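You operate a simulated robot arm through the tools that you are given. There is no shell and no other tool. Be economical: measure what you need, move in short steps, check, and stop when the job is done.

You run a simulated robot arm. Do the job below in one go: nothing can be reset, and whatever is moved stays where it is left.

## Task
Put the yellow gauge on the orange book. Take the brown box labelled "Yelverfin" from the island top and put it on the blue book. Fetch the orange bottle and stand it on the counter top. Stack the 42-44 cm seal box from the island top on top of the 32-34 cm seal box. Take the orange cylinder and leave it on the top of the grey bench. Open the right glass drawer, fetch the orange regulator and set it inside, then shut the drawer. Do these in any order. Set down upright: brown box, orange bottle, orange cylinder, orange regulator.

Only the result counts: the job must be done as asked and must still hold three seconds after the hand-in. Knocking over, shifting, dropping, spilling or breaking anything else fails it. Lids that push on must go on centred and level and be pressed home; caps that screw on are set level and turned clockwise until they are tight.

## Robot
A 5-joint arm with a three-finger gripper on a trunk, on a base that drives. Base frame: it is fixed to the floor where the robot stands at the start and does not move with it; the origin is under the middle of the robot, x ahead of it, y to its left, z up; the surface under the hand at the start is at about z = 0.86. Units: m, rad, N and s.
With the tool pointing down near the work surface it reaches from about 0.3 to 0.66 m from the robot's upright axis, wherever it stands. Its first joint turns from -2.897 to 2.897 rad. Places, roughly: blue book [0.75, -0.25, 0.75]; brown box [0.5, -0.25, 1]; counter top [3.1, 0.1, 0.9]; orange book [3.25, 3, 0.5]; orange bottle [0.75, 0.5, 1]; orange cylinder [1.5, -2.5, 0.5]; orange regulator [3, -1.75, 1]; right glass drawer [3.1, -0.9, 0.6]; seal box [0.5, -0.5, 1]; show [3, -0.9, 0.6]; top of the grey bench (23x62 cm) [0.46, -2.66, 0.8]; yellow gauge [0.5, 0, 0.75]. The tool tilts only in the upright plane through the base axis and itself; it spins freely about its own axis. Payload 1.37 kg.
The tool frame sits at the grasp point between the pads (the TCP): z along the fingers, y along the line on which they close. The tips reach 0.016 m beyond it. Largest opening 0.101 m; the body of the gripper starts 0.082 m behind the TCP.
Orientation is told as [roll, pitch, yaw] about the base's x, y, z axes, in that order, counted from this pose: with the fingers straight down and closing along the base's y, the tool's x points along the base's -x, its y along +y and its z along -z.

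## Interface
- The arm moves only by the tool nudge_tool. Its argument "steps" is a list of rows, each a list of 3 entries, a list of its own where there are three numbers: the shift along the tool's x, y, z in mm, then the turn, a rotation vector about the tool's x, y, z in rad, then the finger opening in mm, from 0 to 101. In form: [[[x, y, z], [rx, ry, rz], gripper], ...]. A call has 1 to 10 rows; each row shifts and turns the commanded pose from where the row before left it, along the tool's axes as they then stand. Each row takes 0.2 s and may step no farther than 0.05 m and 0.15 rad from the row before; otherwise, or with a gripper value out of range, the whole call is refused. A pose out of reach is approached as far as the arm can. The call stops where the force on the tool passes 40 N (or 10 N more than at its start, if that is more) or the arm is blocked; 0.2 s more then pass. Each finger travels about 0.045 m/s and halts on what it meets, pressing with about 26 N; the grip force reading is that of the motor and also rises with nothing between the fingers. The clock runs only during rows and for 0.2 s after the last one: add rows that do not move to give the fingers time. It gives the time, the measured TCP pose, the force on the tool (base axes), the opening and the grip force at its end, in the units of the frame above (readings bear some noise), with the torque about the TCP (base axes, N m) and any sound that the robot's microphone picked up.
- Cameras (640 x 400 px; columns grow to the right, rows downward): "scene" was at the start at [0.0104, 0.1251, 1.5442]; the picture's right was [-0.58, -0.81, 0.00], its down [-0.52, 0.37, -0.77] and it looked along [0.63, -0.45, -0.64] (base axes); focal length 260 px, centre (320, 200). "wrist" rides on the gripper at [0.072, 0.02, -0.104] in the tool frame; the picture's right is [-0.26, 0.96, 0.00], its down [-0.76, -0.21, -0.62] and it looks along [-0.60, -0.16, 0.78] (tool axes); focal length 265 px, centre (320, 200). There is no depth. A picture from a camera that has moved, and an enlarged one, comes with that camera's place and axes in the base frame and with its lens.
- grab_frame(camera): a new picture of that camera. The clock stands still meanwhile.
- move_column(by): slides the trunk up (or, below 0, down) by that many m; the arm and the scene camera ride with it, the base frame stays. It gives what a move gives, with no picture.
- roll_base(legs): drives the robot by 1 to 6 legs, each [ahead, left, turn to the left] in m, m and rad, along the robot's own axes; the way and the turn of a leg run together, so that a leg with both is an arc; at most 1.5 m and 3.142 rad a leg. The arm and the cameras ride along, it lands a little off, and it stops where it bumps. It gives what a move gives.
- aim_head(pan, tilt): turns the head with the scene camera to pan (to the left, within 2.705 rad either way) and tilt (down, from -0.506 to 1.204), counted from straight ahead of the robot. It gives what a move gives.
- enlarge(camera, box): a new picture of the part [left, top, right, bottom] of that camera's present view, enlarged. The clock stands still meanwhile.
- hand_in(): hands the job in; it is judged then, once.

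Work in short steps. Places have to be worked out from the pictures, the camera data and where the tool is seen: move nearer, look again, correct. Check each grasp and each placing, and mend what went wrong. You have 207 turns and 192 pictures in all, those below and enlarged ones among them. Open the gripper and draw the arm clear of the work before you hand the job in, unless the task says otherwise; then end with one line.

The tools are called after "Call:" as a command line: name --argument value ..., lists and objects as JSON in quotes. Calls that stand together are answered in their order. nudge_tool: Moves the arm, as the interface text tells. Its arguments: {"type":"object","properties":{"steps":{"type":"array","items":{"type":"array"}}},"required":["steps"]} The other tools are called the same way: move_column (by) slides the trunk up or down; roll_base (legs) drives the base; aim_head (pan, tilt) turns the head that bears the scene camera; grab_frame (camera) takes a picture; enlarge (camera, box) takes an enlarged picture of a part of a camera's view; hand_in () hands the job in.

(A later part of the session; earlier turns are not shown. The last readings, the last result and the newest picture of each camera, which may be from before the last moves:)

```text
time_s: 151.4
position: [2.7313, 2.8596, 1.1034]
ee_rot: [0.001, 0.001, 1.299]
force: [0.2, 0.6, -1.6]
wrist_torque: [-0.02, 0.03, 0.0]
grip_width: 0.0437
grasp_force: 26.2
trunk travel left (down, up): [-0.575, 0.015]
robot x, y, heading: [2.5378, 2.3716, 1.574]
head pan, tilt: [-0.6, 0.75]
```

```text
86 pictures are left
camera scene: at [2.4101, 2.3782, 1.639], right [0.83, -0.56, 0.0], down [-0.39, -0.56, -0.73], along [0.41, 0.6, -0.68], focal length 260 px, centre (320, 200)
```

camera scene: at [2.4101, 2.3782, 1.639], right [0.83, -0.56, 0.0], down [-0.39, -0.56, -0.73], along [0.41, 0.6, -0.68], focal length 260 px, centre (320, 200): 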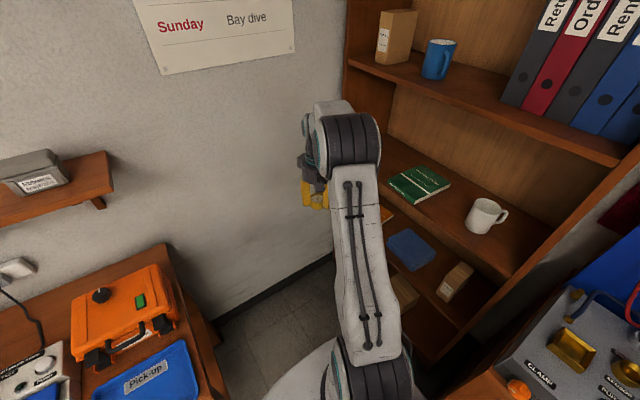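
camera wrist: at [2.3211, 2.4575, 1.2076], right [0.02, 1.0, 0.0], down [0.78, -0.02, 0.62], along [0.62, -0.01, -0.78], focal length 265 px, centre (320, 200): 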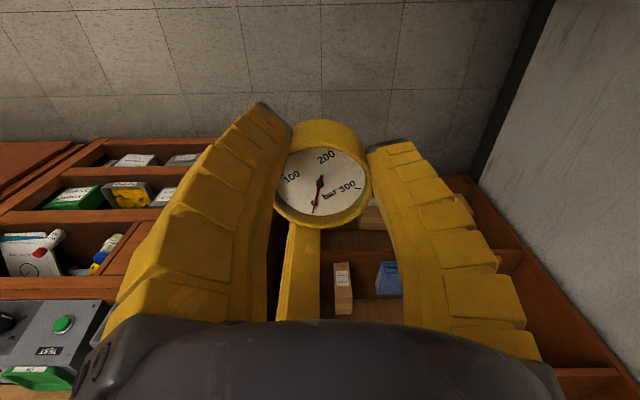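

Swing the hand to the right-front, then continue ahead and right.

Call:
nudge_tool --steps '[[[28, -33, 0], [0, 0, 0], 30], [[28, -33, 0], [0, 0, 0], 30], [[28, -33, 0], [0, 0, 0], 30], [[28, -33, 0], [0, 0, 0], 30], [[28, -33, 0], [0, 0, 0], 30], [[28, -33, 0], [0, 0, 0], 30], [[28, -33, 0], [0, 0, 0], 30]]'

Call:
roll_base --legs '[[0.34, 0, 0], [0, -0.08, 0]]'

Call:
aim_head --pan -1.0 --tilt 0.8

Call:
grab_frame --camera "scene"

Call:
grab_frame --camera "wrist"

```text
time_s: 153.0
position: [2.9015, 2.6051, 1.103]
ee_rot: [-0.001, 0.0, 1.299]
force: [0.0, 0.7, -1.5]
wrist_torque: [0.01, 0.0, -0.02]
grip_width: 0.0439
grasp_force: 26.0
trunk travel left (down, up): [-0.575, 0.015]
robot x, y, heading: [2.5386, 2.3696, 1.569]
head pan, tilt: [-0.6, 0.75]
```

```text
time_s: 155.9
position: [2.98, 2.9564, 1.1029]
ee_rot: [-0.002, 0.0, 1.299]
force: [1.2, 0.3, -1.9]
wrist_torque: [0.03, 0.03, 0.03]
grip_width: 0.0438
grasp_force: 26.0
trunk travel left (down, up): [-0.575, 0.015]
robot x, y, heading: [2.6173, 2.7191, 1.572]
head pan, tilt: [-0.6, 0.75]
```

```text
time_s: 156.8
position: [2.9788, 2.9556, 1.1034]
ee_rot: [0.001, 0.0, 1.3]
force: [0.6, 0.0, -0.8]
wrist_torque: [-0.01, -0.01, 0.0]
grip_width: 0.0438
grasp_force: 25.8
trunk travel left (down, up): [-0.575, 0.015]
robot x, y, heading: [2.6157, 2.7186, 1.575]
head pan, tilt: [-1.0, 0.799]
```

```text
85 pictures are left
camera scene: at [2.5099, 2.701, 1.635], right [0.54, -0.84, 0.0], down [-0.6, -0.39, -0.7], along [0.59, 0.38, -0.72], focal length 260 px, centre (320, 200)
```

scene: 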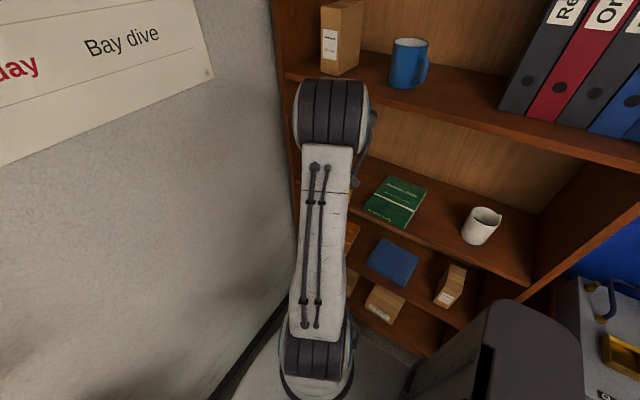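

```text
84 pictures are left
camera wrist: at [2.9406, 2.8907, 1.2073], right [-0.86, 0.51, 0.0], down [0.4, 0.67, 0.62], along [0.32, 0.53, -0.78], focal length 265 px, centre (320, 200)
```

wrist: 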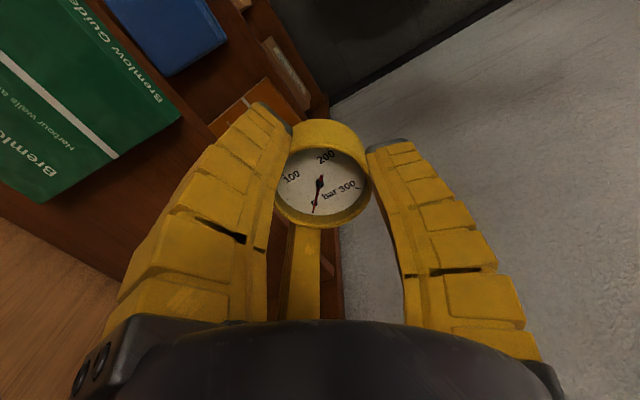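

Lower the trunk so the hand is between the two shelves' heights, then tilt the tool 0.8 rad forward (outside the shelf).

Call:
move_column --by -0.4

Call:
nudge_tool --steps '[[[0, 0, 0], [0.0957, -0.0927, 0], 30], [[0, 0, 0], [0.0957, -0.0927, 0], 30], [[0, 0, 0], [0.0957, -0.0927, 0], 30], [[0, 0, 0], [0.0957, -0.0927, 0], 30], [[0, 0, 0], [0.0957, -0.0927, 0], 30], [[0, 0, 0], [0.0957, -0.0927, 0], 30]]'

Call:
grab_frame --camera "wrist"

Call:
grab_frame --camera "scene"

```text
time_s: 160.6
position: [2.9793, 2.9564, 0.7025]
ee_rot: [0.001, 0.0, 1.3]
force: [0.8, 0.2, -0.8]
wrist_torque: [0.02, 0.01, 0.04]
grip_width: 0.0439
grasp_force: 26.4
trunk travel left (down, up): [-0.175, 0.415]
robot x, y, heading: [2.6165, 2.7173, 1.576]
head pan, tilt: [-1.0, 0.799]
```

```text
time_s: 162.0
position: [2.9728, 2.9681, 0.702]
ee_rot: [-0.641, -0.518, 1.474]
force: [0.1, -0.3, -1.4]
wrist_torque: [-0.04, 0.03, 0.02]
grip_width: 0.0441
grasp_force: 25.4
out of reach, approached as far as the arm can: row 3, 5
trunk travel left (down, up): [-0.175, 0.415]
robot x, y, heading: [2.6134, 2.7209, 1.576]
head pan, tilt: [-1.0, 0.799]
```

```text
83 pictures are left
camera wrist: at [2.8851, 2.877, 0.7297], right [-0.72, 0.59, -0.37], down [-0.17, 0.37, 0.91], along [0.67, 0.72, -0.16], focal length 265 px, centre (320, 200)
```

wrist: 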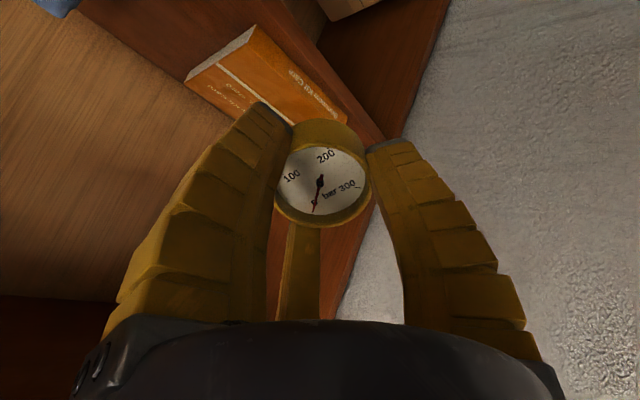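

```text
82 pictures are left
camera scene: at [2.5099, 2.7009, 1.235], right [0.54, -0.84, 0.0], down [-0.6, -0.39, -0.7], along [0.59, 0.38, -0.72], focal length 260 px, centre (320, 200)
```

scene: 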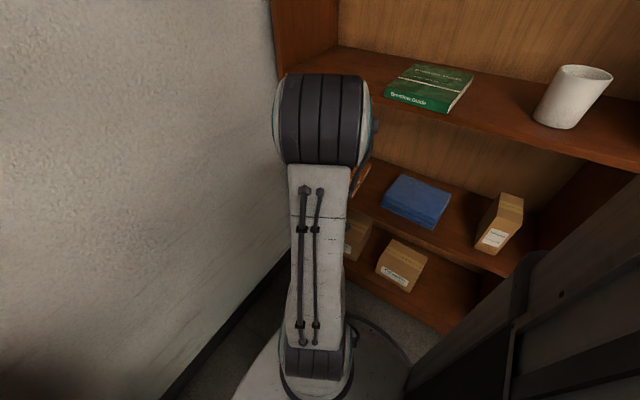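

Book front edge seen at x≈3.18, y 2.985–3.15. Move in toward (3.26,3.07,0.60).

Call:
nudge_tool --steps '[[[-9, -18.4, 40.4], [0, 0, 0], 30], [[-9, -18.4, 40.4], [0, 0, 0], 30], [[-9, -18.4, 40.4], [0, 0, 0], 30], [[-9, -18.4, 40.4], [0, 0, 0], 30], [[-9, -18.4, 40.4], [0, 0, 0], 30]]'

Call:
grab_frame --camera "wrist"

```text
time_s: 163.2
position: [3.1635, 3.0652, 0.6342]
ee_rot: [-0.639, -0.513, 1.471]
force: [-0.9, 0.3, -0.2]
wrist_torque: [-0.02, 0.02, 0.0]
grip_width: 0.0435
grasp_force: 26.2
out of reach, approached as far as the arm can: row 1, 2, 4, 5
trunk travel left (down, up): [-0.175, 0.415]
robot x, y, heading: [2.6188, 2.7197, 1.577]
head pan, tilt: [-1.0, 0.799]
```

```text
81 pictures are left
camera wrist: at [3.0749, 2.9745, 0.6602], right [-0.72, 0.59, -0.37], down [-0.17, 0.37, 0.91], along [0.68, 0.72, -0.17], focal length 265 px, centre (320, 200)
```

wrist: 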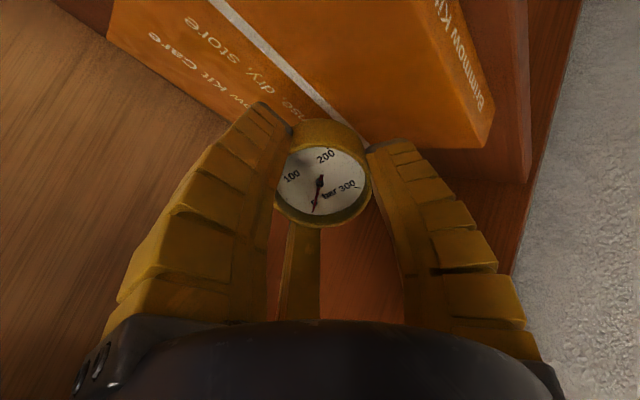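

Continue in and down in 3 rows.

Call:
nudge_tool --steps '[[[5.9, -11.2, 32.3], [0, 0, 0], 30], [[5.9, -11.2, 32.3], [0, 0, 0], 30], [[5.9, -11.2, 32.3], [0, 0, 0], 30]]'

Call:
grab_frame --camera "wrist"

Call:
grab_frame --camera "scene"

```text
time_s: 163.8
position: [3.2077, 3.0863, 0.6178]
ee_rot: [-0.68, -0.538, 1.488]
force: [-0.5, 0.0, 14.4]
wrist_torque: [0.21, 0.48, 0.01]
grip_width: 0.0431
grasp_force: 25.9
out of reach, approached as far as the arm can: row 1, 2
trunk travel left (down, up): [-0.175, 0.415]
robot x, y, heading: [2.6129, 2.715, 1.574]
head pan, tilt: [-1.0, 0.799]
stopped in row 2: the force on the tool passed its limit at 50 N (the readings are from after the stop); the commanded pose is now the measured one
```

```text
80 pictures are left
camera wrist: at [3.1203, 2.9967, 0.6396], right [-0.7, 0.6, -0.39], down [-0.2, 0.35, 0.91], along [0.68, 0.72, -0.13], focal length 265 px, centre (320, 200)
```

wrist: 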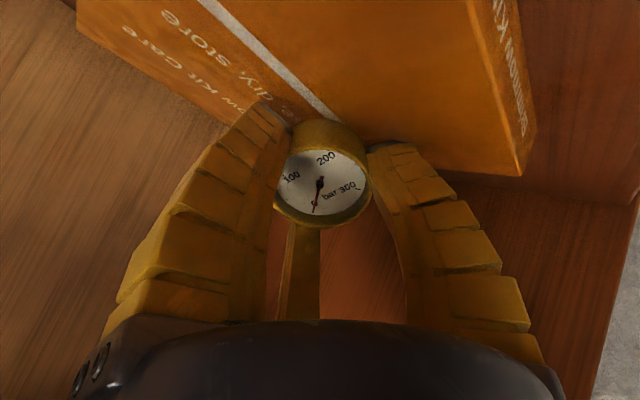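

```text
79 pictures are left
camera scene: at [2.5082, 2.6998, 1.2349], right [0.54, -0.84, 0.0], down [-0.6, -0.39, -0.7], along [0.59, 0.38, -0.72], focal length 260 px, centre (320, 200)
```

scene: 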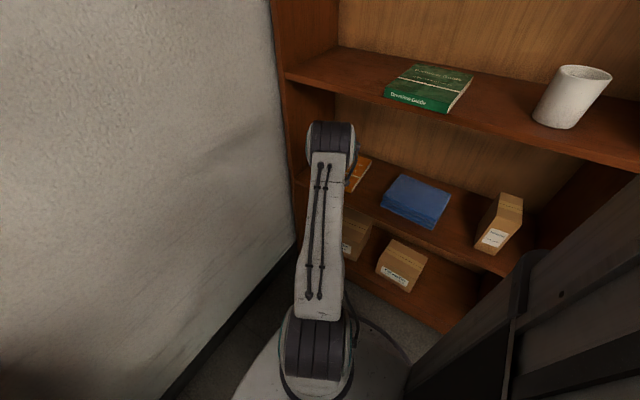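

Contact: the book's top is higher (≈0.58), so the book spans x≈3.11–3.32, y≈2.97–3.12. I lift slightly, shift −y 3.5 cm to its middle, and touch down gently.

Call:
nudge_tool --steps '[[[-5, -5.2, -6.9], [0, 0, 0], 30], [[25, -25, -10], [0, 0, 0], 30], [[2.5, 2.6, 3.4], [0, 0, 0], 30]]'

Call:
grab_frame --camera "wrist"

```text
time_s: 164.6
position: [3.2083, 3.0745, 0.6236]
ee_rot: [-0.672, -0.522, 1.475]
force: [-0.7, -0.2, -0.6]
wrist_torque: [-0.01, 0.0, 0.01]
grip_width: 0.0436
grasp_force: 25.6
out of reach, approached as far as the arm can: row 2, 3
trunk travel left (down, up): [-0.175, 0.415]
robot x, y, heading: [2.6184, 2.7175, 1.571]
head pan, tilt: [-1.0, 0.799]
```

```text
78 pictures are left
camera wrist: at [3.1191, 2.9836, 0.647], right [-0.7, 0.6, -0.39], down [-0.19, 0.37, 0.91], along [0.69, 0.71, -0.14], focal length 265 px, centre (320, 200)
```

wrist: 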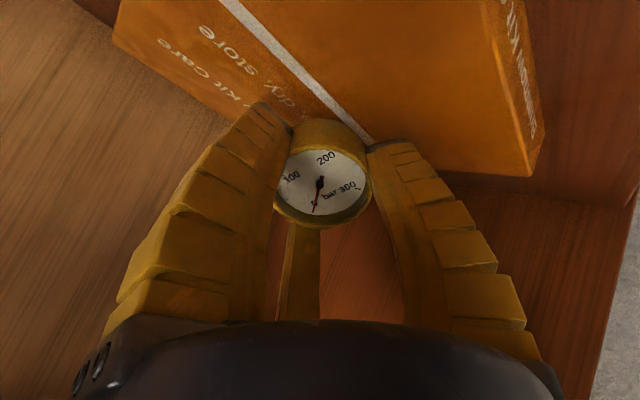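

Shift another 3 cm toward −y, with a matching small yaw.

Call:
nudge_tool --steps '[[[26, -11, -10], [0.02, 0.021, 0.028], 30], [[6, -2, -2], [0.0, 0.0, 0.0], 30]]'

Call:
grab_frame --camera "wrist"

```text
time_s: 165.2
position: [3.2049, 3.0446, 0.6225]
ee_rot: [-0.673, -0.523, 1.436]
force: [-0.1, 0.0, -1.6]
wrist_torque: [-0.02, 0.01, 0.02]
grip_width: 0.0438
grasp_force: 25.7
out of reach, approached as far as the arm can: row 2
trunk travel left (down, up): [-0.175, 0.415]
robot x, y, heading: [2.6162, 2.7175, 1.577]
head pan, tilt: [-1.0, 0.799]
```

```text
77 pictures are left
camera wrist: at [3.1117, 2.9581, 0.6454], right [-0.68, 0.63, -0.39], down [-0.18, 0.37, 0.91], along [0.72, 0.68, -0.14], focal length 265 px, centre (320, 200)
```

wrist: 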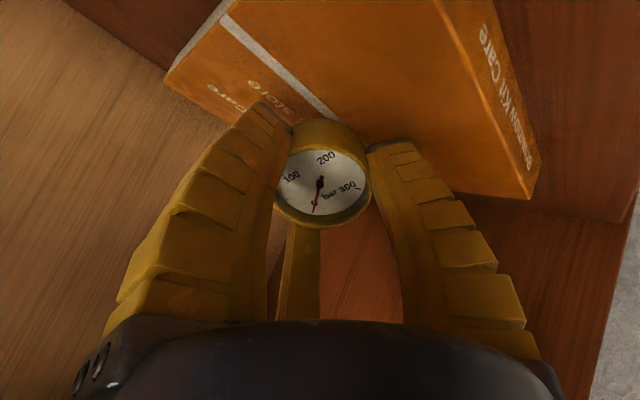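

TCP is now over the middle of the book. Lower until light contact.

Call:
nudge_tool --steps '[[[1.5, 1.6, 2.1], [0, 0, 0], 30], [[1.5, 1.6, 2.1], [0, 0, 0], 30]]'

```text
time_s: 165.8
position: [3.2051, 3.0459, 0.618]
ee_rot: [-0.676, -0.526, 1.437]
force: [-0.9, -0.9, 4.2]
wrist_torque: [0.06, 0.16, 0.03]
grip_width: 0.0436
grasp_force: 26.5
trunk travel left (down, up): [-0.175, 0.415]
robot x, y, heading: [2.6149, 2.723, 1.568]
head pan, tilt: [-1.0, 0.799]
```

Touching (4 N). Release by opening in small stages while rising slightly so the lower finger doesn't push the book.

Call:
nudge_tool --steps '[[[-0.8, -0.8, -1], [0, 0, 0], 44], [[-2, -2.1, -2.8], [0, 0, 0], 52], [[-2, -2.1, -2.8], [0, 0, 0], 60], [[-1.5, -1.6, -2.1], [0, 0, 0], 66], [[0, 0, 0], [0, 0, 0], 70], [[0, 0, 0], [0, 0, 0], 70]]'

Call:
grab_frame --camera "wrist"

```text
time_s: 167.2
position: [3.2049, 3.0459, 0.63]
ee_rot: [-0.675, -0.525, 1.437]
force: [0.1, -0.7, -0.2]
wrist_torque: [0.03, -0.02, -0.03]
grip_width: 0.073
grasp_force: 2.4
trunk travel left (down, up): [-0.175, 0.415]
robot x, y, heading: [2.6115, 2.7177, 1.574]
head pan, tilt: [-1.0, 0.799]
```

```text
76 pictures are left
camera wrist: at [3.1108, 2.959, 0.6532], right [-0.68, 0.63, -0.39], down [-0.18, 0.37, 0.91], along [0.72, 0.68, -0.14], focal length 265 px, centre (320, 200)
```

wrist: 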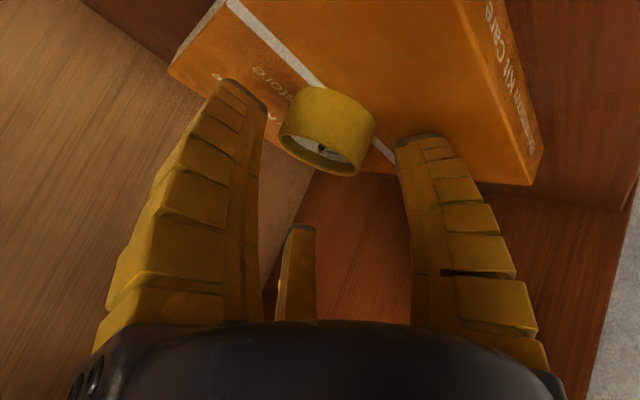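

The gauge settled flat on the book. Withdraw: 20 mm along the tool, then horizontally out.

Call:
nudge_tool --steps '[[[0, 0, -25], [0, 0, 0], 70], [[19, 19, -34], [0, 0, 0], 70], [[19, 19, -34], [0, 0, 0], 70], [[19, 19, -34], [0, 0, 0], 70], [[19, 19, -34], [0, 0, 0], 70], [[19, 19, -34], [0, 0, 0], 70], [[19, 19, -34], [0, 0, 0], 70]]'

Call:
grab_frame --camera "wrist"

Call:
enlarge --camera "scene" --box '[280, 100, 460, 260]'

```text
time_s: 168.8
position: [2.9928, 2.9539, 0.6741]
ee_rot: [-0.667, -0.528, 1.439]
force: [0.2, -0.3, 0.1]
wrist_torque: [0.0, 0.01, 0.02]
grip_width: 0.0728
grasp_force: 1.9
out of reach, approached as far as the arm can: row 3, 5, 6, 7
trunk travel left (down, up): [-0.175, 0.415]
robot x, y, heading: [2.6165, 2.718, 1.572]
head pan, tilt: [-1.0, 0.799]
```

```text
75 pictures are left
camera wrist: at [2.8994, 2.8668, 0.6984], right [-0.68, 0.62, -0.38], down [-0.18, 0.37, 0.91], along [0.71, 0.69, -0.14], focal length 265 px, centre (320, 200)
```

wrist: 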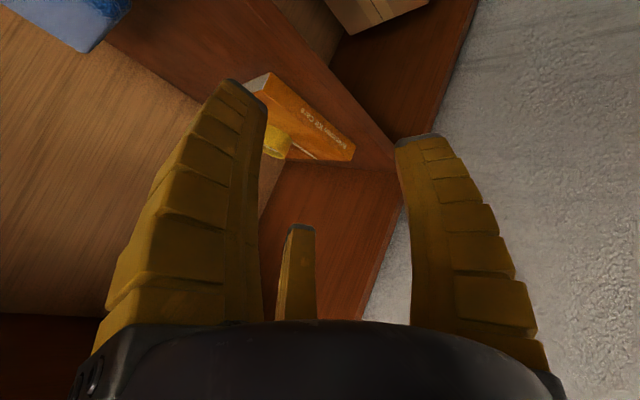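

```text
2.50 times, centred on (370, 180) of scene
camera zoom: at [2.5098, 2.7009, 1.235], right [0.54, -0.84, 0.0], down [-0.6, -0.39, -0.7], along [0.59, 0.38, -0.72], focal length 650 px, centre (195, 250)
```

zoom: 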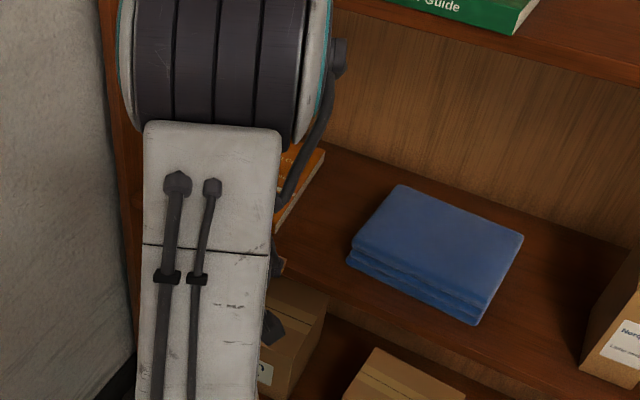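

Gauge job done. Straighten the tool, raise the trunk, swing the hand forward again and back out of the corner.

Call:
nudge_tool --steps '[[[0, 0, 0], [-0.0957, 0.0927, 0], 70], [[0, 0, 0], [-0.0957, 0.0927, 0], 70], [[0, 0, 0], [-0.0957, 0.0927, 0], 70], [[0, 0, 0], [-0.0957, 0.0927, 0], 70], [[0, 0, 0], [-0.0957, 0.0927, 0], 70], [[0, 0, 0], [-0.0957, 0.0927, 0], 70]]'

Call:
move_column --by 0.4

Call:
roll_base --legs '[[0, 0.08, 0], [-0.34, 0, 0]]'

Call:
nudge_tool --steps '[[[-28, 33, 0], [0, 0, 0], 70], [[-28, 33, 0], [0, 0, 0], 70], [[-28, 33, 0], [0, 0, 0], 70], [[-28, 33, 0], [0, 0, 0], 70], [[-28, 33, 0], [0, 0, 0], 70], [[-28, 33, 0], [0, 0, 0], 70], [[-28, 33, 0], [0, 0, 0], 70]]'

Call:
roll_base --legs '[[-0.75, 0, 0]]'

```text
time_s: 170.2
position: [2.9928, 2.9555, 0.6759]
ee_rot: [-0.022, -0.02, 1.252]
force: [0.7, -0.6, 0.1]
wrist_torque: [0.01, 0.01, 0.05]
grip_width: 0.0729
grasp_force: 1.9
trunk travel left (down, up): [-0.175, 0.415]
robot x, y, heading: [2.6151, 2.7199, 1.574]
head pan, tilt: [-1.0, 0.799]
```

```text
time_s: 174.0
position: [2.9935, 2.9545, 1.0748]
ee_rot: [-0.021, -0.019, 1.251]
force: [-0.7, -0.1, -0.4]
wrist_torque: [0.01, -0.01, 0.04]
grip_width: 0.0729
grasp_force: 2.6
trunk travel left (down, up): [-0.575, 0.015]
robot x, y, heading: [2.6167, 2.7177, 1.574]
head pan, tilt: [-1.0, 0.799]
```

```text
time_s: 176.8
position: [2.9126, 2.6235, 1.0757]
ee_rot: [-0.021, -0.021, 1.253]
force: [0.1, 0.1, 0.3]
wrist_torque: [0.03, -0.03, 0.01]
grip_width: 0.0726
grasp_force: 1.8
trunk travel left (down, up): [-0.575, 0.015]
robot x, y, heading: [2.5372, 2.3882, 1.58]
head pan, tilt: [-1.0, 0.799]
```

```text
time_s: 178.4
position: [2.7572, 2.8836, 1.0752]
ee_rot: [-0.003, -0.021, 1.252]
force: [0.0, 0.0, -0.9]
wrist_torque: [0.0, 0.04, -0.01]
grip_width: 0.073
grasp_force: 2.6
trunk travel left (down, up): [-0.575, 0.015]
robot x, y, heading: [2.536, 2.3887, 1.577]
head pan, tilt: [-1.0, 0.799]
```

```text
time_s: 182.5
position: [2.7622, 2.1324, 1.0744]
ee_rot: [-0.003, -0.023, 1.255]
force: [0.1, -0.9, 0.7]
wrist_torque: [0.01, -0.01, 0.03]
grip_width: 0.0729
grasp_force: 2.0
trunk travel left (down, up): [-0.575, 0.015]
robot x, y, heading: [2.5423, 1.6369, 1.576]
head pan, tilt: [-1.0, 0.799]
```

Head for the far side of the island: turn to face −x and drive to about (1.5,0.4).

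Call:
roll_base --legs '[[0, 0, 1.565], [0.52, 0.62, 0], [0.52, 0.62, 0]]'

Call:
aim_head --pan 0.3 --tilt 0.6

Call:
grab_frame --camera "scene"

```text
time_s: 194.6
position: [1.0292, 0.6036, 1.0742]
ee_rot: [-0.004, -0.024, 2.836]
force: [-0.8, 0.5, -0.2]
wrist_torque: [0.03, 0.01, 0.0]
grip_width: 0.0727
grasp_force: 1.8
trunk travel left (down, up): [-0.575, 0.015]
robot x, y, heading: [1.5253, 0.3934, -3.12]
head pan, tilt: [-1.0, 0.799]
```

```text
time_s: 196.0
position: [1.0293, 0.605, 1.0746]
ee_rot: [-0.004, -0.023, 2.836]
force: [0.3, -0.6, 0.6]
wrist_torque: [0.01, -0.01, 0.01]
grip_width: 0.0729
grasp_force: 1.9
trunk travel left (down, up): [-0.575, 0.015]
robot x, y, heading: [1.5288, 0.3924, -3.123]
head pan, tilt: [0.3, 0.6]
```

```text
73 pictures are left
camera scene: at [1.5095, 0.1882, 1.6518], right [-0.31, 0.95, 0.0], down [0.54, 0.18, -0.82], along [-0.78, -0.26, -0.57], focal length 260 px, centre (320, 200)
```

scene: 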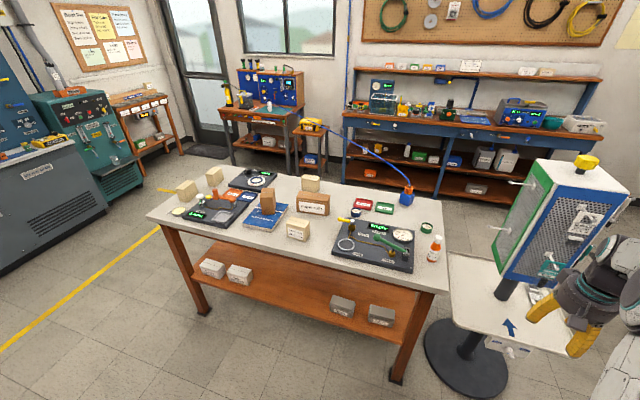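

The far-side labels are visible; zoom in on the beige boxes.

Call:
enlarge --camera "scene" --box '[160, 155, 340, 255]'

Call:
enlarge --camera "scene" --box '[280, 200, 340, 250]'

```text
3.56 times, centred on (250, 205) of scene
camera zoom: at [1.5095, 0.1882, 1.6518], right [-0.31, 0.95, 0.0], down [0.54, 0.18, -0.82], along [-0.78, -0.26, -0.57], focal length 925 px, centre (569, 182)
```

zoom: 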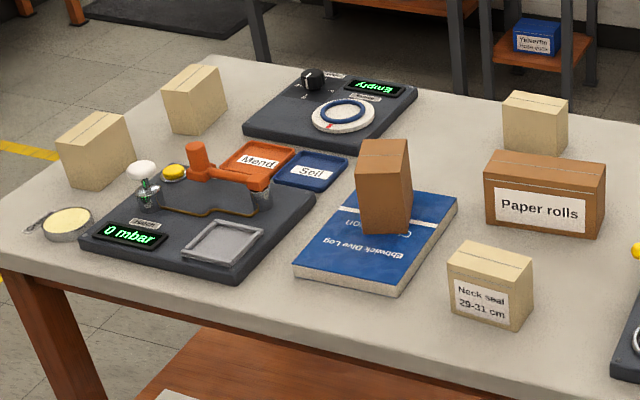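

```text
8.00 times, centred on (310, 225) of scene
camera zoom: at [1.5095, 0.1882, 1.6518], right [-0.31, 0.95, 0.0], down [0.54, 0.18, -0.82], along [-0.78, -0.26, -0.57], focal length 2081 px, centre (400, 0)
```

zoom: 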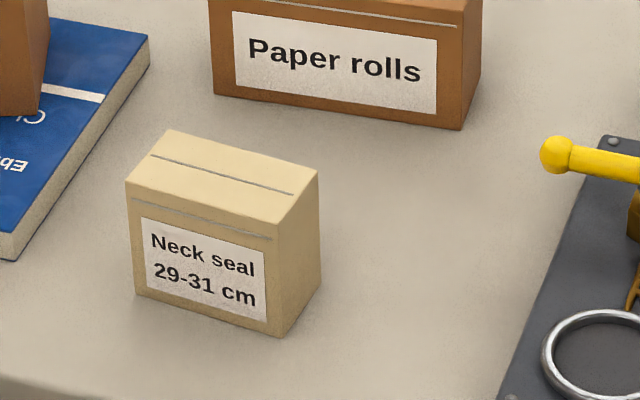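

B is 29–31 cm, so the 42–44 box is one of the two at the right end. Now the bottle: bring the hand in line with y≈0.39, then drive 0.22 m ahead.

Call:
nudge_tool --steps '[[[13, 41, -15], [0, 0, 0], 101], [[13, 41, -15], [0, 0, 0], 101], [[13, 41, -15], [0, 0, 0], 101], [[13, 41, -15], [0, 0, 0], 101], [[13, 41, -10], [0, 0, 0], 101]]'

Call:
roll_base --legs '[[0.21, 0, 0]]'

Call:
grab_frame --camera "wrist"

Call:
aim_head --pan -0.1 --tilt 0.9

Call:
grab_frame --camera "scene"

```text
time_s: 197.2
position: [1.0316, 0.3869, 1.1418]
ee_rot: [0.005, -0.019, 2.837]
force: [0.2, 1.6, -0.3]
wrist_torque: [0.03, 0.03, -0.02]
grip_width: 0.1003
grasp_force: 0.0
trunk travel left (down, up): [-0.575, 0.015]
robot x, y, heading: [1.5291, 0.3876, -3.122]
head pan, tilt: [0.3, 0.6]
```

```text
time_s: 198.9
position: [0.8225, 0.3841, 1.1411]
ee_rot: [0.005, -0.021, 2.838]
force: [-0.1, -0.2, 0.3]
wrist_torque: [0.03, -0.03, 0.01]
grip_width: 0.1008
grasp_force: 0.0
trunk travel left (down, up): [-0.575, 0.015]
robot x, y, heading: [1.3226, 0.3834, -3.121]
head pan, tilt: [0.3, 0.6]
```

```text
70 pictures are left
camera wrist: at [0.8867, 0.3425, 1.2437], right [-0.54, -0.84, 0.01], down [-0.65, 0.42, 0.63], along [-0.54, 0.34, -0.77], focal length 265 px, centre (320, 200)
```

wrist: 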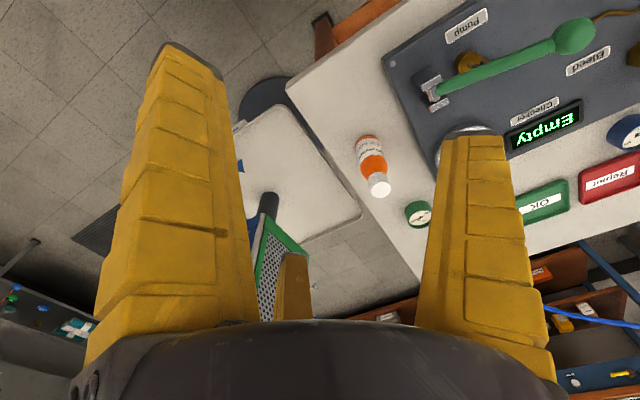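

```text
time_s: 199.7
position: [0.8231, 0.3837, 1.1417]
ee_rot: [0.008, -0.02, 2.838]
force: [-0.5, -1.0, -0.5]
wrist_torque: [-0.01, -0.01, 0.01]
grip_width: 0.1008
grasp_force: 0.0
trunk travel left (down, up): [-0.575, 0.015]
robot x, y, heading: [1.3203, 0.3859, -3.123]
head pan, tilt: [-0.099, 0.901]
```

```text
69 pictures are left
camera scene: at [1.3094, 0.2179, 1.6271], right [0.08, 1.0, 0.0], down [0.78, -0.06, -0.62], along [-0.62, 0.05, -0.78], focal length 260 px, centre (320, 200)
```

scene: 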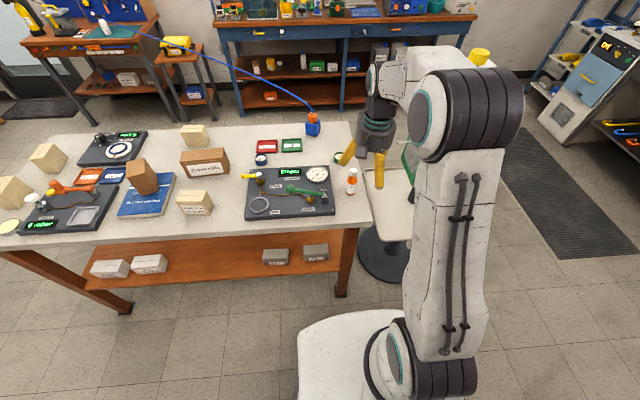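

Bottle at (0.685,0.384), top ≈0.985. Move above it and descend partway.

Call:
nudge_tool --steps '[[[-44, 13.9, 0], [0, 0.01, 0], 101], [[-44, 13.9, 0], [0, 0.01, 0], 101], [[-44, 13.9, 0], [0, 0, 0], 101], [[0, 0, 40], [0, 0, 0], 101], [[0, 0, 40], [0, 0, 0], 101]]'

Call:
grab_frame --camera "wrist"

```text
time_s: 200.9
position: [0.6886, 0.3841, 1.0603]
ee_rot: [-0.001, -0.002, 2.837]
force: [-0.6, -0.3, -0.9]
wrist_torque: [0.03, -0.02, 0.02]
grip_width: 0.1007
grasp_force: 0.0
out of reach, approached as far as the arm can: row 3
trunk travel left (down, up): [-0.575, 0.015]
robot x, y, heading: [1.3186, 0.3857, -3.123]
head pan, tilt: [-0.099, 0.901]
```

```text
68 pictures are left
camera wrist: at [0.7511, 0.3419, 1.1642], right [-0.54, -0.84, 0.0], down [-0.66, 0.42, 0.62], along [-0.52, 0.34, -0.78], focal length 265 px, centre (320, 200)
```

wrist: 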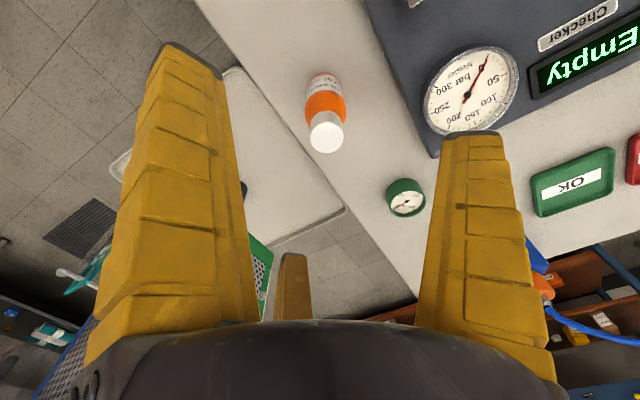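

Well centred. Descend to TCP≈0.93 and close.

Call:
nudge_tool --steps '[[[-5.7, 1.8, 40], [0, 0, 0], 101], [[0, 0, 45], [0, 0, 0], 101], [[0, 0, 42], [0, 0, 0], 101], [[0, 0, 0], [0, 0, 0], 70], [[0, 0, 0], [0, 0, 0], 40], [[0, 0, 0], [0, 0, 0], 25], [[0, 0, 0], [0, 0, 0], 25], [[0, 0, 0], [0, 0, 0], 25]]'

Call:
grab_frame --camera "wrist"

```text
time_s: 202.7
position: [0.6825, 0.384, 0.9348]
ee_rot: [0.002, -0.001, 2.836]
force: [1.6, 1.4, 4.7]
wrist_torque: [0.09, -0.15, 0.02]
grip_width: 0.0375
grasp_force: 26.5
trunk travel left (down, up): [-0.575, 0.015]
robot x, y, heading: [1.3224, 0.3862, -3.123]
head pan, tilt: [-0.099, 0.901]
```

```text
67 pictures are left
camera wrist: at [0.7456, 0.3427, 1.0384], right [-0.54, -0.84, 0.0], down [-0.66, 0.42, 0.62], along [-0.52, 0.34, -0.78], focal length 265 px, centre (320, 200)
```

wrist: 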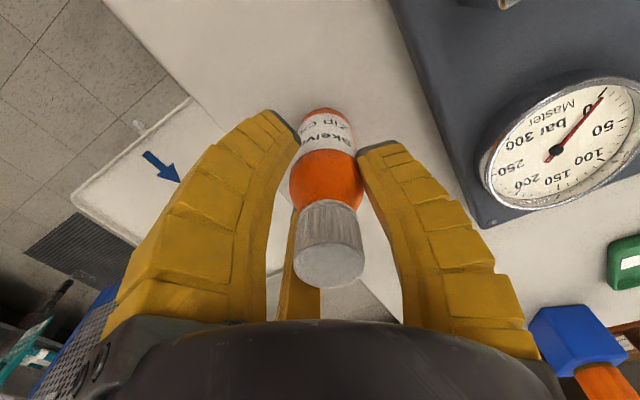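

Bottle gripped. Lift, back off and turn to face the counter.

Call:
nudge_tool --steps '[[[0, 0, -40], [0, 0, 0], 25], [[0, 0, -45], [0, 0, 0], 25], [[0, 0, -45], [0, 0, 0], 25], [[0, 0, -45], [0, 0, 0], 25]]'

Call:
roll_base --legs '[[-0.55, 0, 0], [0, 0, 3.12]]'

Call:
aim_head --pan 0.0 --tilt 0.5

Call:
grab_frame --camera "scene"

```text
time_s: 203.7
position: [0.6834, 0.3847, 1.1091]
ee_rot: [0.0, 0.0, 2.837]
force: [-0.2, -0.1, -1.2]
wrist_torque: [0.01, -0.01, 0.01]
grip_width: 0.0352
grasp_force: 25.4
trunk travel left (down, up): [-0.575, 0.015]
robot x, y, heading: [1.3198, 0.3884, -3.116]
head pan, tilt: [-0.099, 0.901]
```

```text
time_s: 214.2
position: [2.5112, 0.3772, 1.1098]
ee_rot: [0.0, -0.002, -0.341]
force: [0.3, 0.1, -0.8]
wrist_torque: [0.02, 0.02, 0.01]
grip_width: 0.0357
grasp_force: 25.4
trunk travel left (down, up): [-0.575, 0.015]
robot x, y, heading: [1.8745, 0.3954, -0.021]
head pan, tilt: [-0.099, 0.901]
```

```text
time_s: 215.0
position: [2.5125, 0.3781, 1.1097]
ee_rot: [0.0, -0.001, -0.34]
force: [0.1, 0.1, -1.8]
wrist_torque: [-0.03, -0.03, 0.04]
grip_width: 0.0356
grasp_force: 26.2
trunk travel left (down, up): [-0.575, 0.015]
robot x, y, heading: [1.8721, 0.3973, -0.021]
head pan, tilt: [0.0, 0.499]
```

```text
66 pictures are left
camera scene: at [1.9103, 0.5732, 1.6608], right [-0.02, -1.0, 0.0], down [-0.48, 0.01, -0.88], along [0.88, -0.02, -0.48], focal length 260 px, centre (320, 200)
```

scene: 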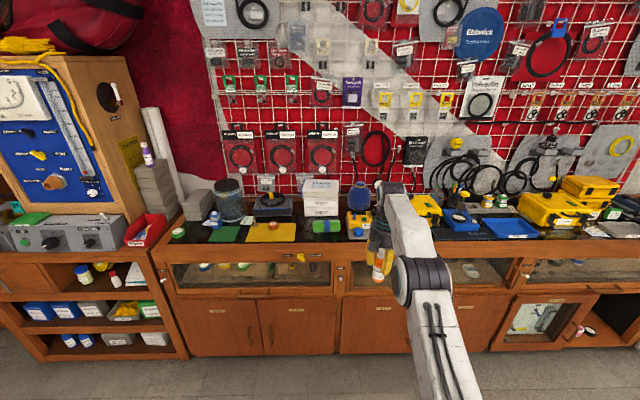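

The counter is cluttered; zoom in to find a free spot near its front edge.

Call:
enlarge --camera "scene" --box '[160, 160, 400, 300]'

Call:
enlarge --camera "scene" --box '[400, 160, 640, 300]'

```text
2.67 times, centred on (280, 230) of scene
camera zoom: at [1.9103, 0.5732, 1.6608], right [-0.02, -1.0, 0.0], down [-0.48, 0.01, -0.88], along [0.88, -0.02, -0.48], focal length 694 px, centre (427, 120)
```

zoom: 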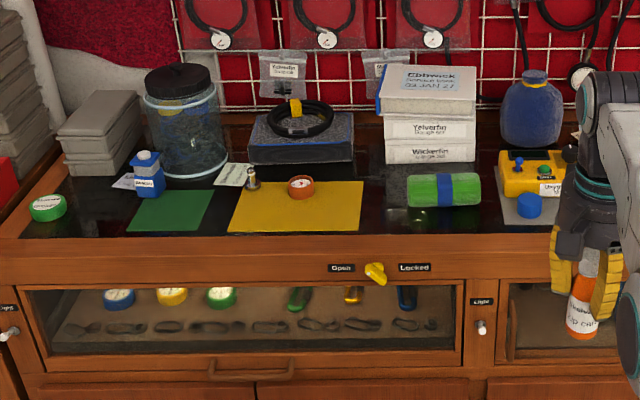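

```text
2.67 times, centred on (520, 230) of scene
camera zoom: at [1.9103, 0.5732, 1.6608], right [-0.02, -1.0, 0.0], down [-0.48, 0.01, -0.88], along [0.88, -0.02, -0.48], focal length 694 px, centre (-213, 120)
```

zoom: 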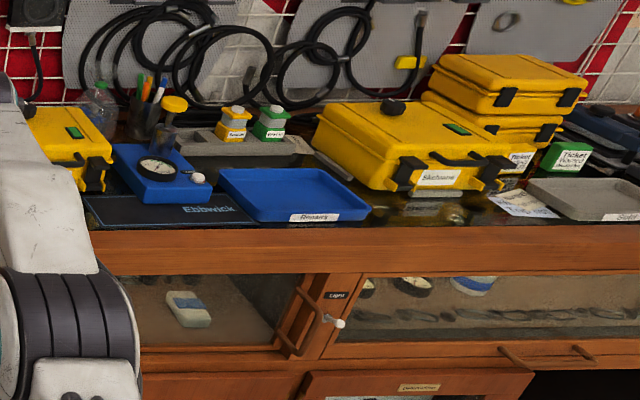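

A free glass patch lies between the yellow sheet and the green roll, at about (2.925,0.63). Drive there with the bottle just short of it.

Call:
roll_base --legs '[[0.36, 0.25, 0.02]]'

Call:
aim_head --pan 0.05 --tilt 0.75

Call:
grab_frame --camera "scene"

Call:
grab_frame --camera "wrist"

```text
time_s: 217.7
position: [2.8669, 0.633, 1.1092]
ee_rot: [0.0, -0.003, -0.316]
force: [-0.4, 0.1, -1.2]
wrist_torque: [0.01, 0.06, 0.0]
grip_width: 0.0351
grasp_force: 25.8
trunk travel left (down, up): [-0.575, 0.015]
robot x, y, heading: [2.2307, 0.6377, -0.003]
head pan, tilt: [0.0, 0.499]
```

```text
time_s: 218.4
position: [2.865, 0.6323, 1.1098]
ee_rot: [0.0, -0.001, -0.319]
force: [0.4, -0.2, -1.6]
wrist_torque: [-0.03, -0.03, 0.03]
grip_width: 0.0354
grasp_force: 26.1
trunk travel left (down, up): [-0.575, 0.015]
robot x, y, heading: [2.2301, 0.6406, 0.007]
head pan, tilt: [0.051, 0.75]
```

```text
63 pictures are left
camera scene: at [2.2515, 0.8195, 1.639], right [0.06, -1.0, 0.0], down [-0.68, -0.04, -0.73], along [0.73, 0.04, -0.68], focal length 260 px, centre (320, 200)
```

scene: 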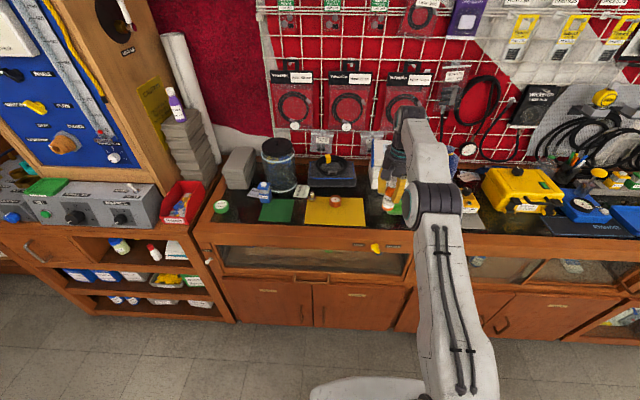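

```text
62 pictures are left
camera wrist: at [2.8029, 0.6724, 1.2136], right [0.55, 0.83, 0.0], down [0.65, -0.43, 0.62], along [0.52, -0.34, -0.78], focal length 265 px, centre (320, 200)
```

wrist: 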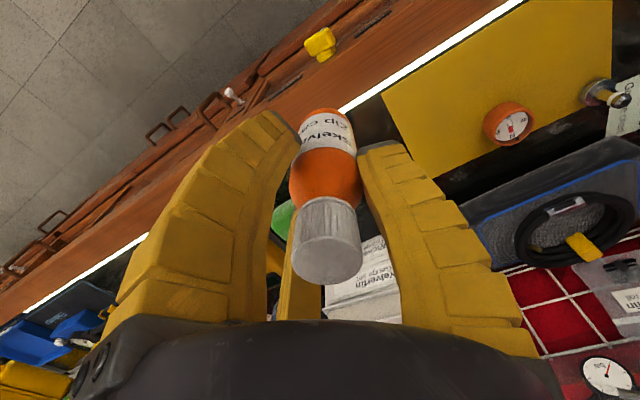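

The glass top begins at x≈2.91; sheet corner at (2.923,0.68), roll near (2.98,0.59→). I drive ahead 9 cm so the bottle is over (2.955,0.63).

Call:
roll_base --legs '[[0.09, 0, 0]]'

Call:
nudge_tool --steps '[[[0, 0, 40], [0, 0, 0], 25], [[0, 0, 40], [0, 0, 0], 25]]'

Call:
grab_frame --camera "wrist"

Call:
enlarge --camera "scene" --box '[290, 120, 470, 260]'

```text
time_s: 219.5
position: [2.9575, 0.6343, 1.1085]
ee_rot: [0.0, 0.001, -0.314]
force: [-0.1, -0.1, -1.7]
wrist_torque: [-0.01, 0.06, 0.0]
grip_width: 0.0351
grasp_force: 25.5
trunk travel left (down, up): [-0.575, 0.015]
robot x, y, heading: [2.3209, 0.6395, 0.003]
head pan, tilt: [0.051, 0.75]
```

```text
time_s: 220.1
position: [2.956, 0.6342, 1.0285]
ee_rot: [0.0, -0.001, -0.317]
force: [-0.7, -0.4, -1.2]
wrist_torque: [0.0, -0.02, -0.01]
grip_width: 0.0353
grasp_force: 26.0
trunk travel left (down, up): [-0.575, 0.015]
robot x, y, heading: [2.32, 0.6393, 0.01]
head pan, tilt: [0.051, 0.75]
```

```text
61 pictures are left
camera wrist: at [2.8936, 0.6744, 1.1325], right [0.55, 0.83, 0.0], down [0.65, -0.43, 0.62], along [0.52, -0.34, -0.78], focal length 265 px, centre (320, 200)
```

wrist: 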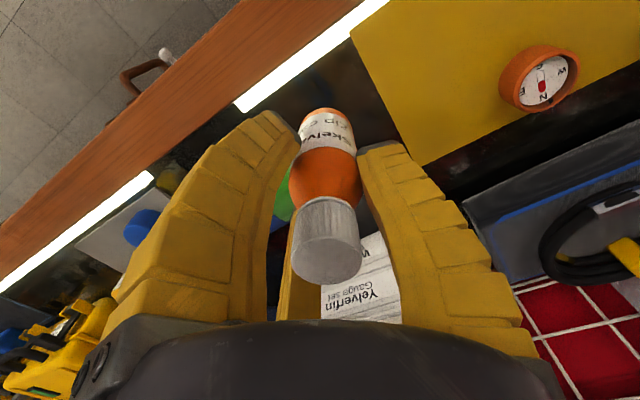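

```text
2.86 times, centred on (380, 190) of scene
camera zoom: at [2.3422, 0.8201, 1.639], right [0.06, -1.0, 0.0], down [-0.68, -0.04, -0.73], along [0.73, 0.04, -0.68], focal length 743 px, centre (149, 229)
```

zoom: 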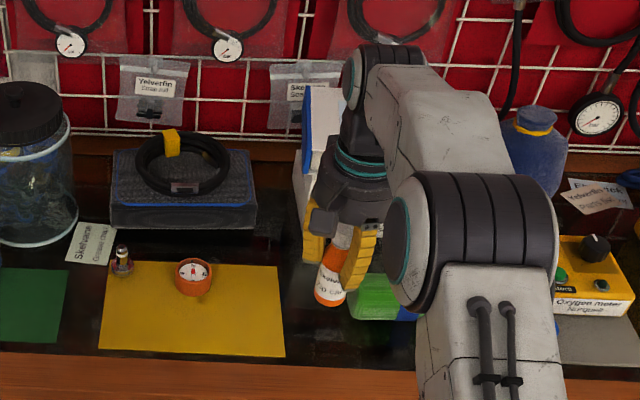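

Shift 12 mm away from the roll, then lower slowly.

Call:
nudge_tool --steps '[[[11, 9, 20], [0, 0, 0], 25], [[0, 0, 20], [0, 0, 0], 25], [[0, 0, 6], [0, 0, 0], 25], [[0, 0, 4], [0, 0, 0], 25], [[0, 0, 3], [0, 0, 0], 25]]'

```text
time_s: 221.3
position: [2.9498, 0.6469, 0.9747]
ee_rot: [-0.001, -0.001, -0.314]
force: [0.1, -0.1, -0.7]
wrist_torque: [-0.02, 0.01, 0.01]
grip_width: 0.035
grasp_force: 25.2
trunk travel left (down, up): [-0.575, 0.015]
robot x, y, heading: [2.3212, 0.6405, 0.005]
head pan, tilt: [0.051, 0.75]
```

Call:
nudge_tool --steps '[[[0, 0, 4], [0, 0, 0], 25], [[0, 0, 4], [0, 0, 0], 25], [[0, 0, 3], [0, 0, 0], 25]]'

Call:
grab_frame --camera "wrist"

```text
time_s: 222.1
position: [2.9495, 0.6471, 0.9644]
ee_rot: [-0.001, 0.0, -0.315]
force: [-0.4, 0.1, -1.5]
wrist_torque: [0.01, 0.02, -0.03]
grip_width: 0.0349
grasp_force: 26.1
trunk travel left (down, up): [-0.575, 0.015]
robot x, y, heading: [2.3181, 0.6403, 0.009]
head pan, tilt: [0.051, 0.75]
```

```text
59 pictures are left
camera wrist: at [2.8863, 0.6866, 1.0687], right [0.55, 0.83, 0.0], down [0.65, -0.43, 0.62], along [0.52, -0.34, -0.78], focal length 265 px, centre (320, 200)
```

wrist: 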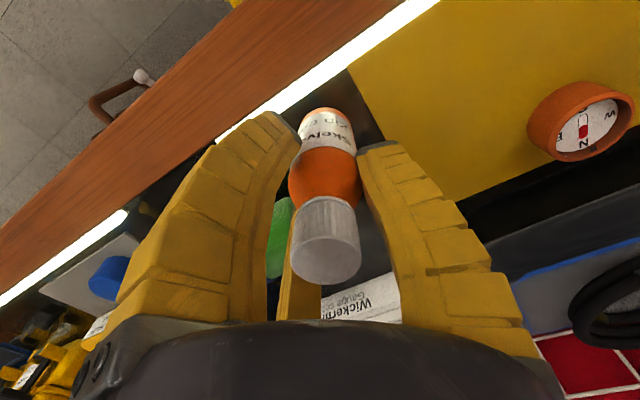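

No contact yet; continue down in small steps.

Call:
nudge_tool --steps '[[[0, 0, 3], [0, 0, 0], 25], [[0, 0, 3], [0, 0, 0], 25], [[0, 0, 3], [0, 0, 0], 25]]'

Call:
nudge_tool --steps '[[[0, 0, 3], [0, 0, 0], 25], [[0, 0, 3], [0, 0, 0], 25]]'

Call:
enlarge --camera "scene" --box '[350, 160, 430, 220]'

```text
time_s: 222.9
position: [2.9489, 0.647, 0.9549]
ee_rot: [0.0, 0.0, -0.315]
force: [-0.2, -0.2, -1.0]
wrist_torque: [0.0, 0.0, 0.0]
grip_width: 0.0346
grasp_force: 25.9
trunk travel left (down, up): [-0.575, 0.015]
robot x, y, heading: [2.3192, 0.6437, 0.007]
head pan, tilt: [0.051, 0.75]
```

```text
time_s: 223.5
position: [2.9501, 0.6451, 0.9501]
ee_rot: [0.001, -0.003, -0.316]
force: [0.5, 0.4, -0.9]
wrist_torque: [0.0, -0.04, 0.0]
grip_width: 0.0347
grasp_force: 25.8
trunk travel left (down, up): [-0.575, 0.015]
robot x, y, heading: [2.3232, 0.6379, 0.011]
head pan, tilt: [0.051, 0.75]
```

```text
6.67 times, centred on (390, 190) of scene
camera zoom: at [2.3421, 0.8201, 1.639], right [0.06, -1.0, 0.0], down [-0.68, -0.04, -0.73], along [0.73, 0.04, -0.68], focal length 1734 px, centre (-147, 267)
```

zoom: 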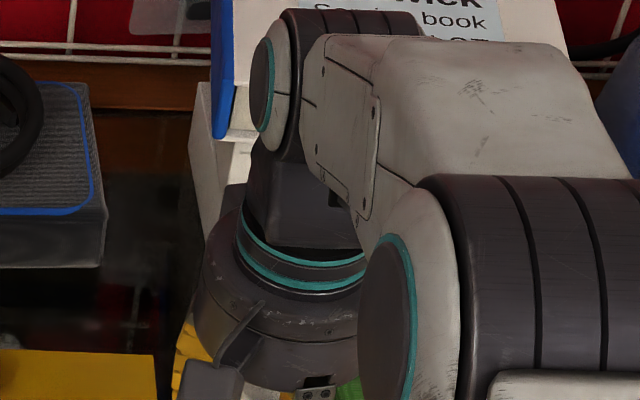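

Keep lowering; the counter may be nearer 0.86.

Call:
nudge_tool --steps '[[[0, 0, 3], [0, 0, 0], 25], [[0, 0, 3], [0, 0, 0], 25], [[0, 0, 3], [0, 0, 0], 25]]'

Call:
grab_frame --camera "wrist"

```text
time_s: 224.3
position: [2.9498, 0.6466, 0.9447]
ee_rot: [0.002, -0.006, -0.317]
force: [1.5, -1.1, 13.4]
wrist_torque: [-0.01, 0.0, -0.05]
grip_width: 0.0367
grasp_force: 26.3
trunk travel left (down, up): [-0.575, 0.015]
robot x, y, heading: [2.3184, 0.6406, 0.005]
head pan, tilt: [0.051, 0.75]
```

```text
57 pictures are left
camera wrist: at [2.8859, 0.686, 1.0481], right [0.55, 0.83, 0.0], down [0.65, -0.43, 0.63], along [0.52, -0.34, -0.78], focal length 265 px, centre (320, 200)
```

wrist: 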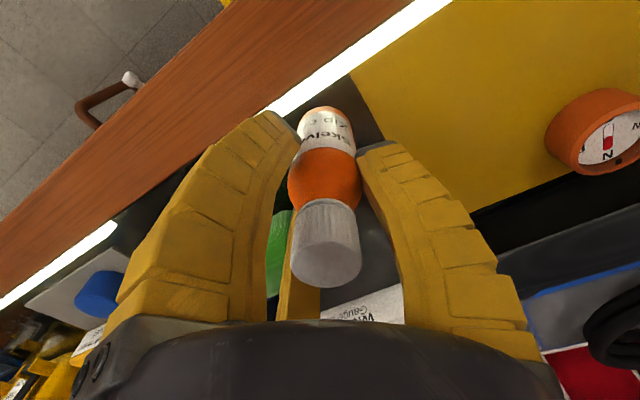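

Contact at 13 N, centred. Open just to 50 mm and rise straight up.

Call:
nudge_tool --steps '[[[0, 0, -1], [0, 0, 0], 40], [[0, 0, 0], [0, 0, 0], 48], [[0, 0, 0], [0, 0, 0], 50], [[0, 0, -20], [0, 0, 0], 50], [[0, 0, -40], [0, 0, 0], 50], [[0, 0, -45], [0, 0, 0], 60], [[0, 0, -45], [0, 0, 0], 60]]'

Call:
grab_frame --camera "wrist"

Call:
enlarge --camera "scene" --box '[290, 120, 470, 260]'

```text
time_s: 225.9
position: [2.948, 0.6473, 1.0943]
ee_rot: [-0.001, 0.001, -0.316]
force: [-1.9, -0.3, -0.1]
wrist_torque: [-0.01, 0.01, -0.01]
grip_width: 0.0635
grasp_force: 2.6
trunk travel left (down, up): [-0.575, 0.015]
robot x, y, heading: [2.3179, 0.6385, 0.006]
head pan, tilt: [0.051, 0.75]
```

```text
56 pictures are left
camera wrist: at [2.8844, 0.6869, 1.1974], right [0.55, 0.83, 0.0], down [0.65, -0.43, 0.62], along [0.52, -0.34, -0.78], focal length 265 px, centre (320, 200)
```

wrist: 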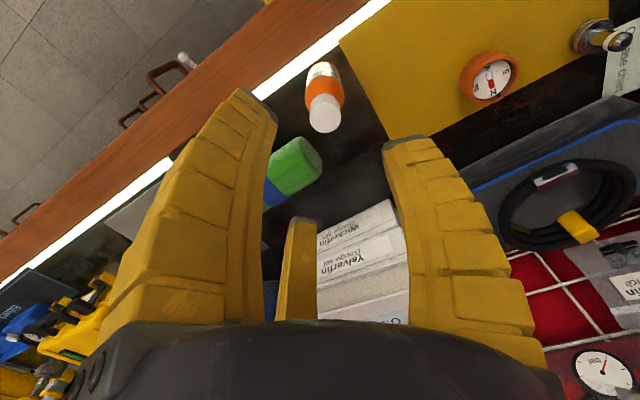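

```text
2.86 times, centred on (380, 190) of scene
camera zoom: at [2.3414, 0.8201, 1.6389], right [0.06, -1.0, 0.0], down [-0.68, -0.04, -0.73], along [0.73, 0.04, -0.68], focal length 743 px, centre (149, 229)
```

zoom: 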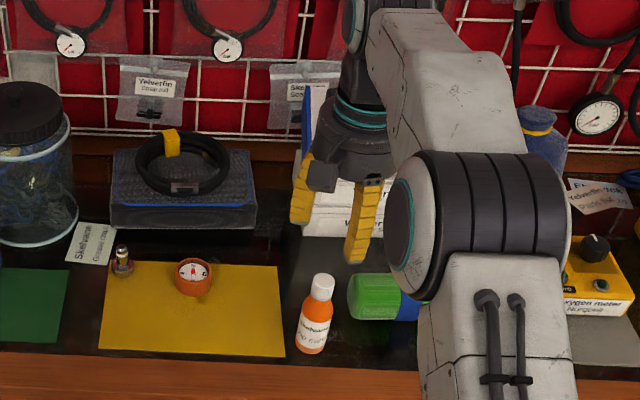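

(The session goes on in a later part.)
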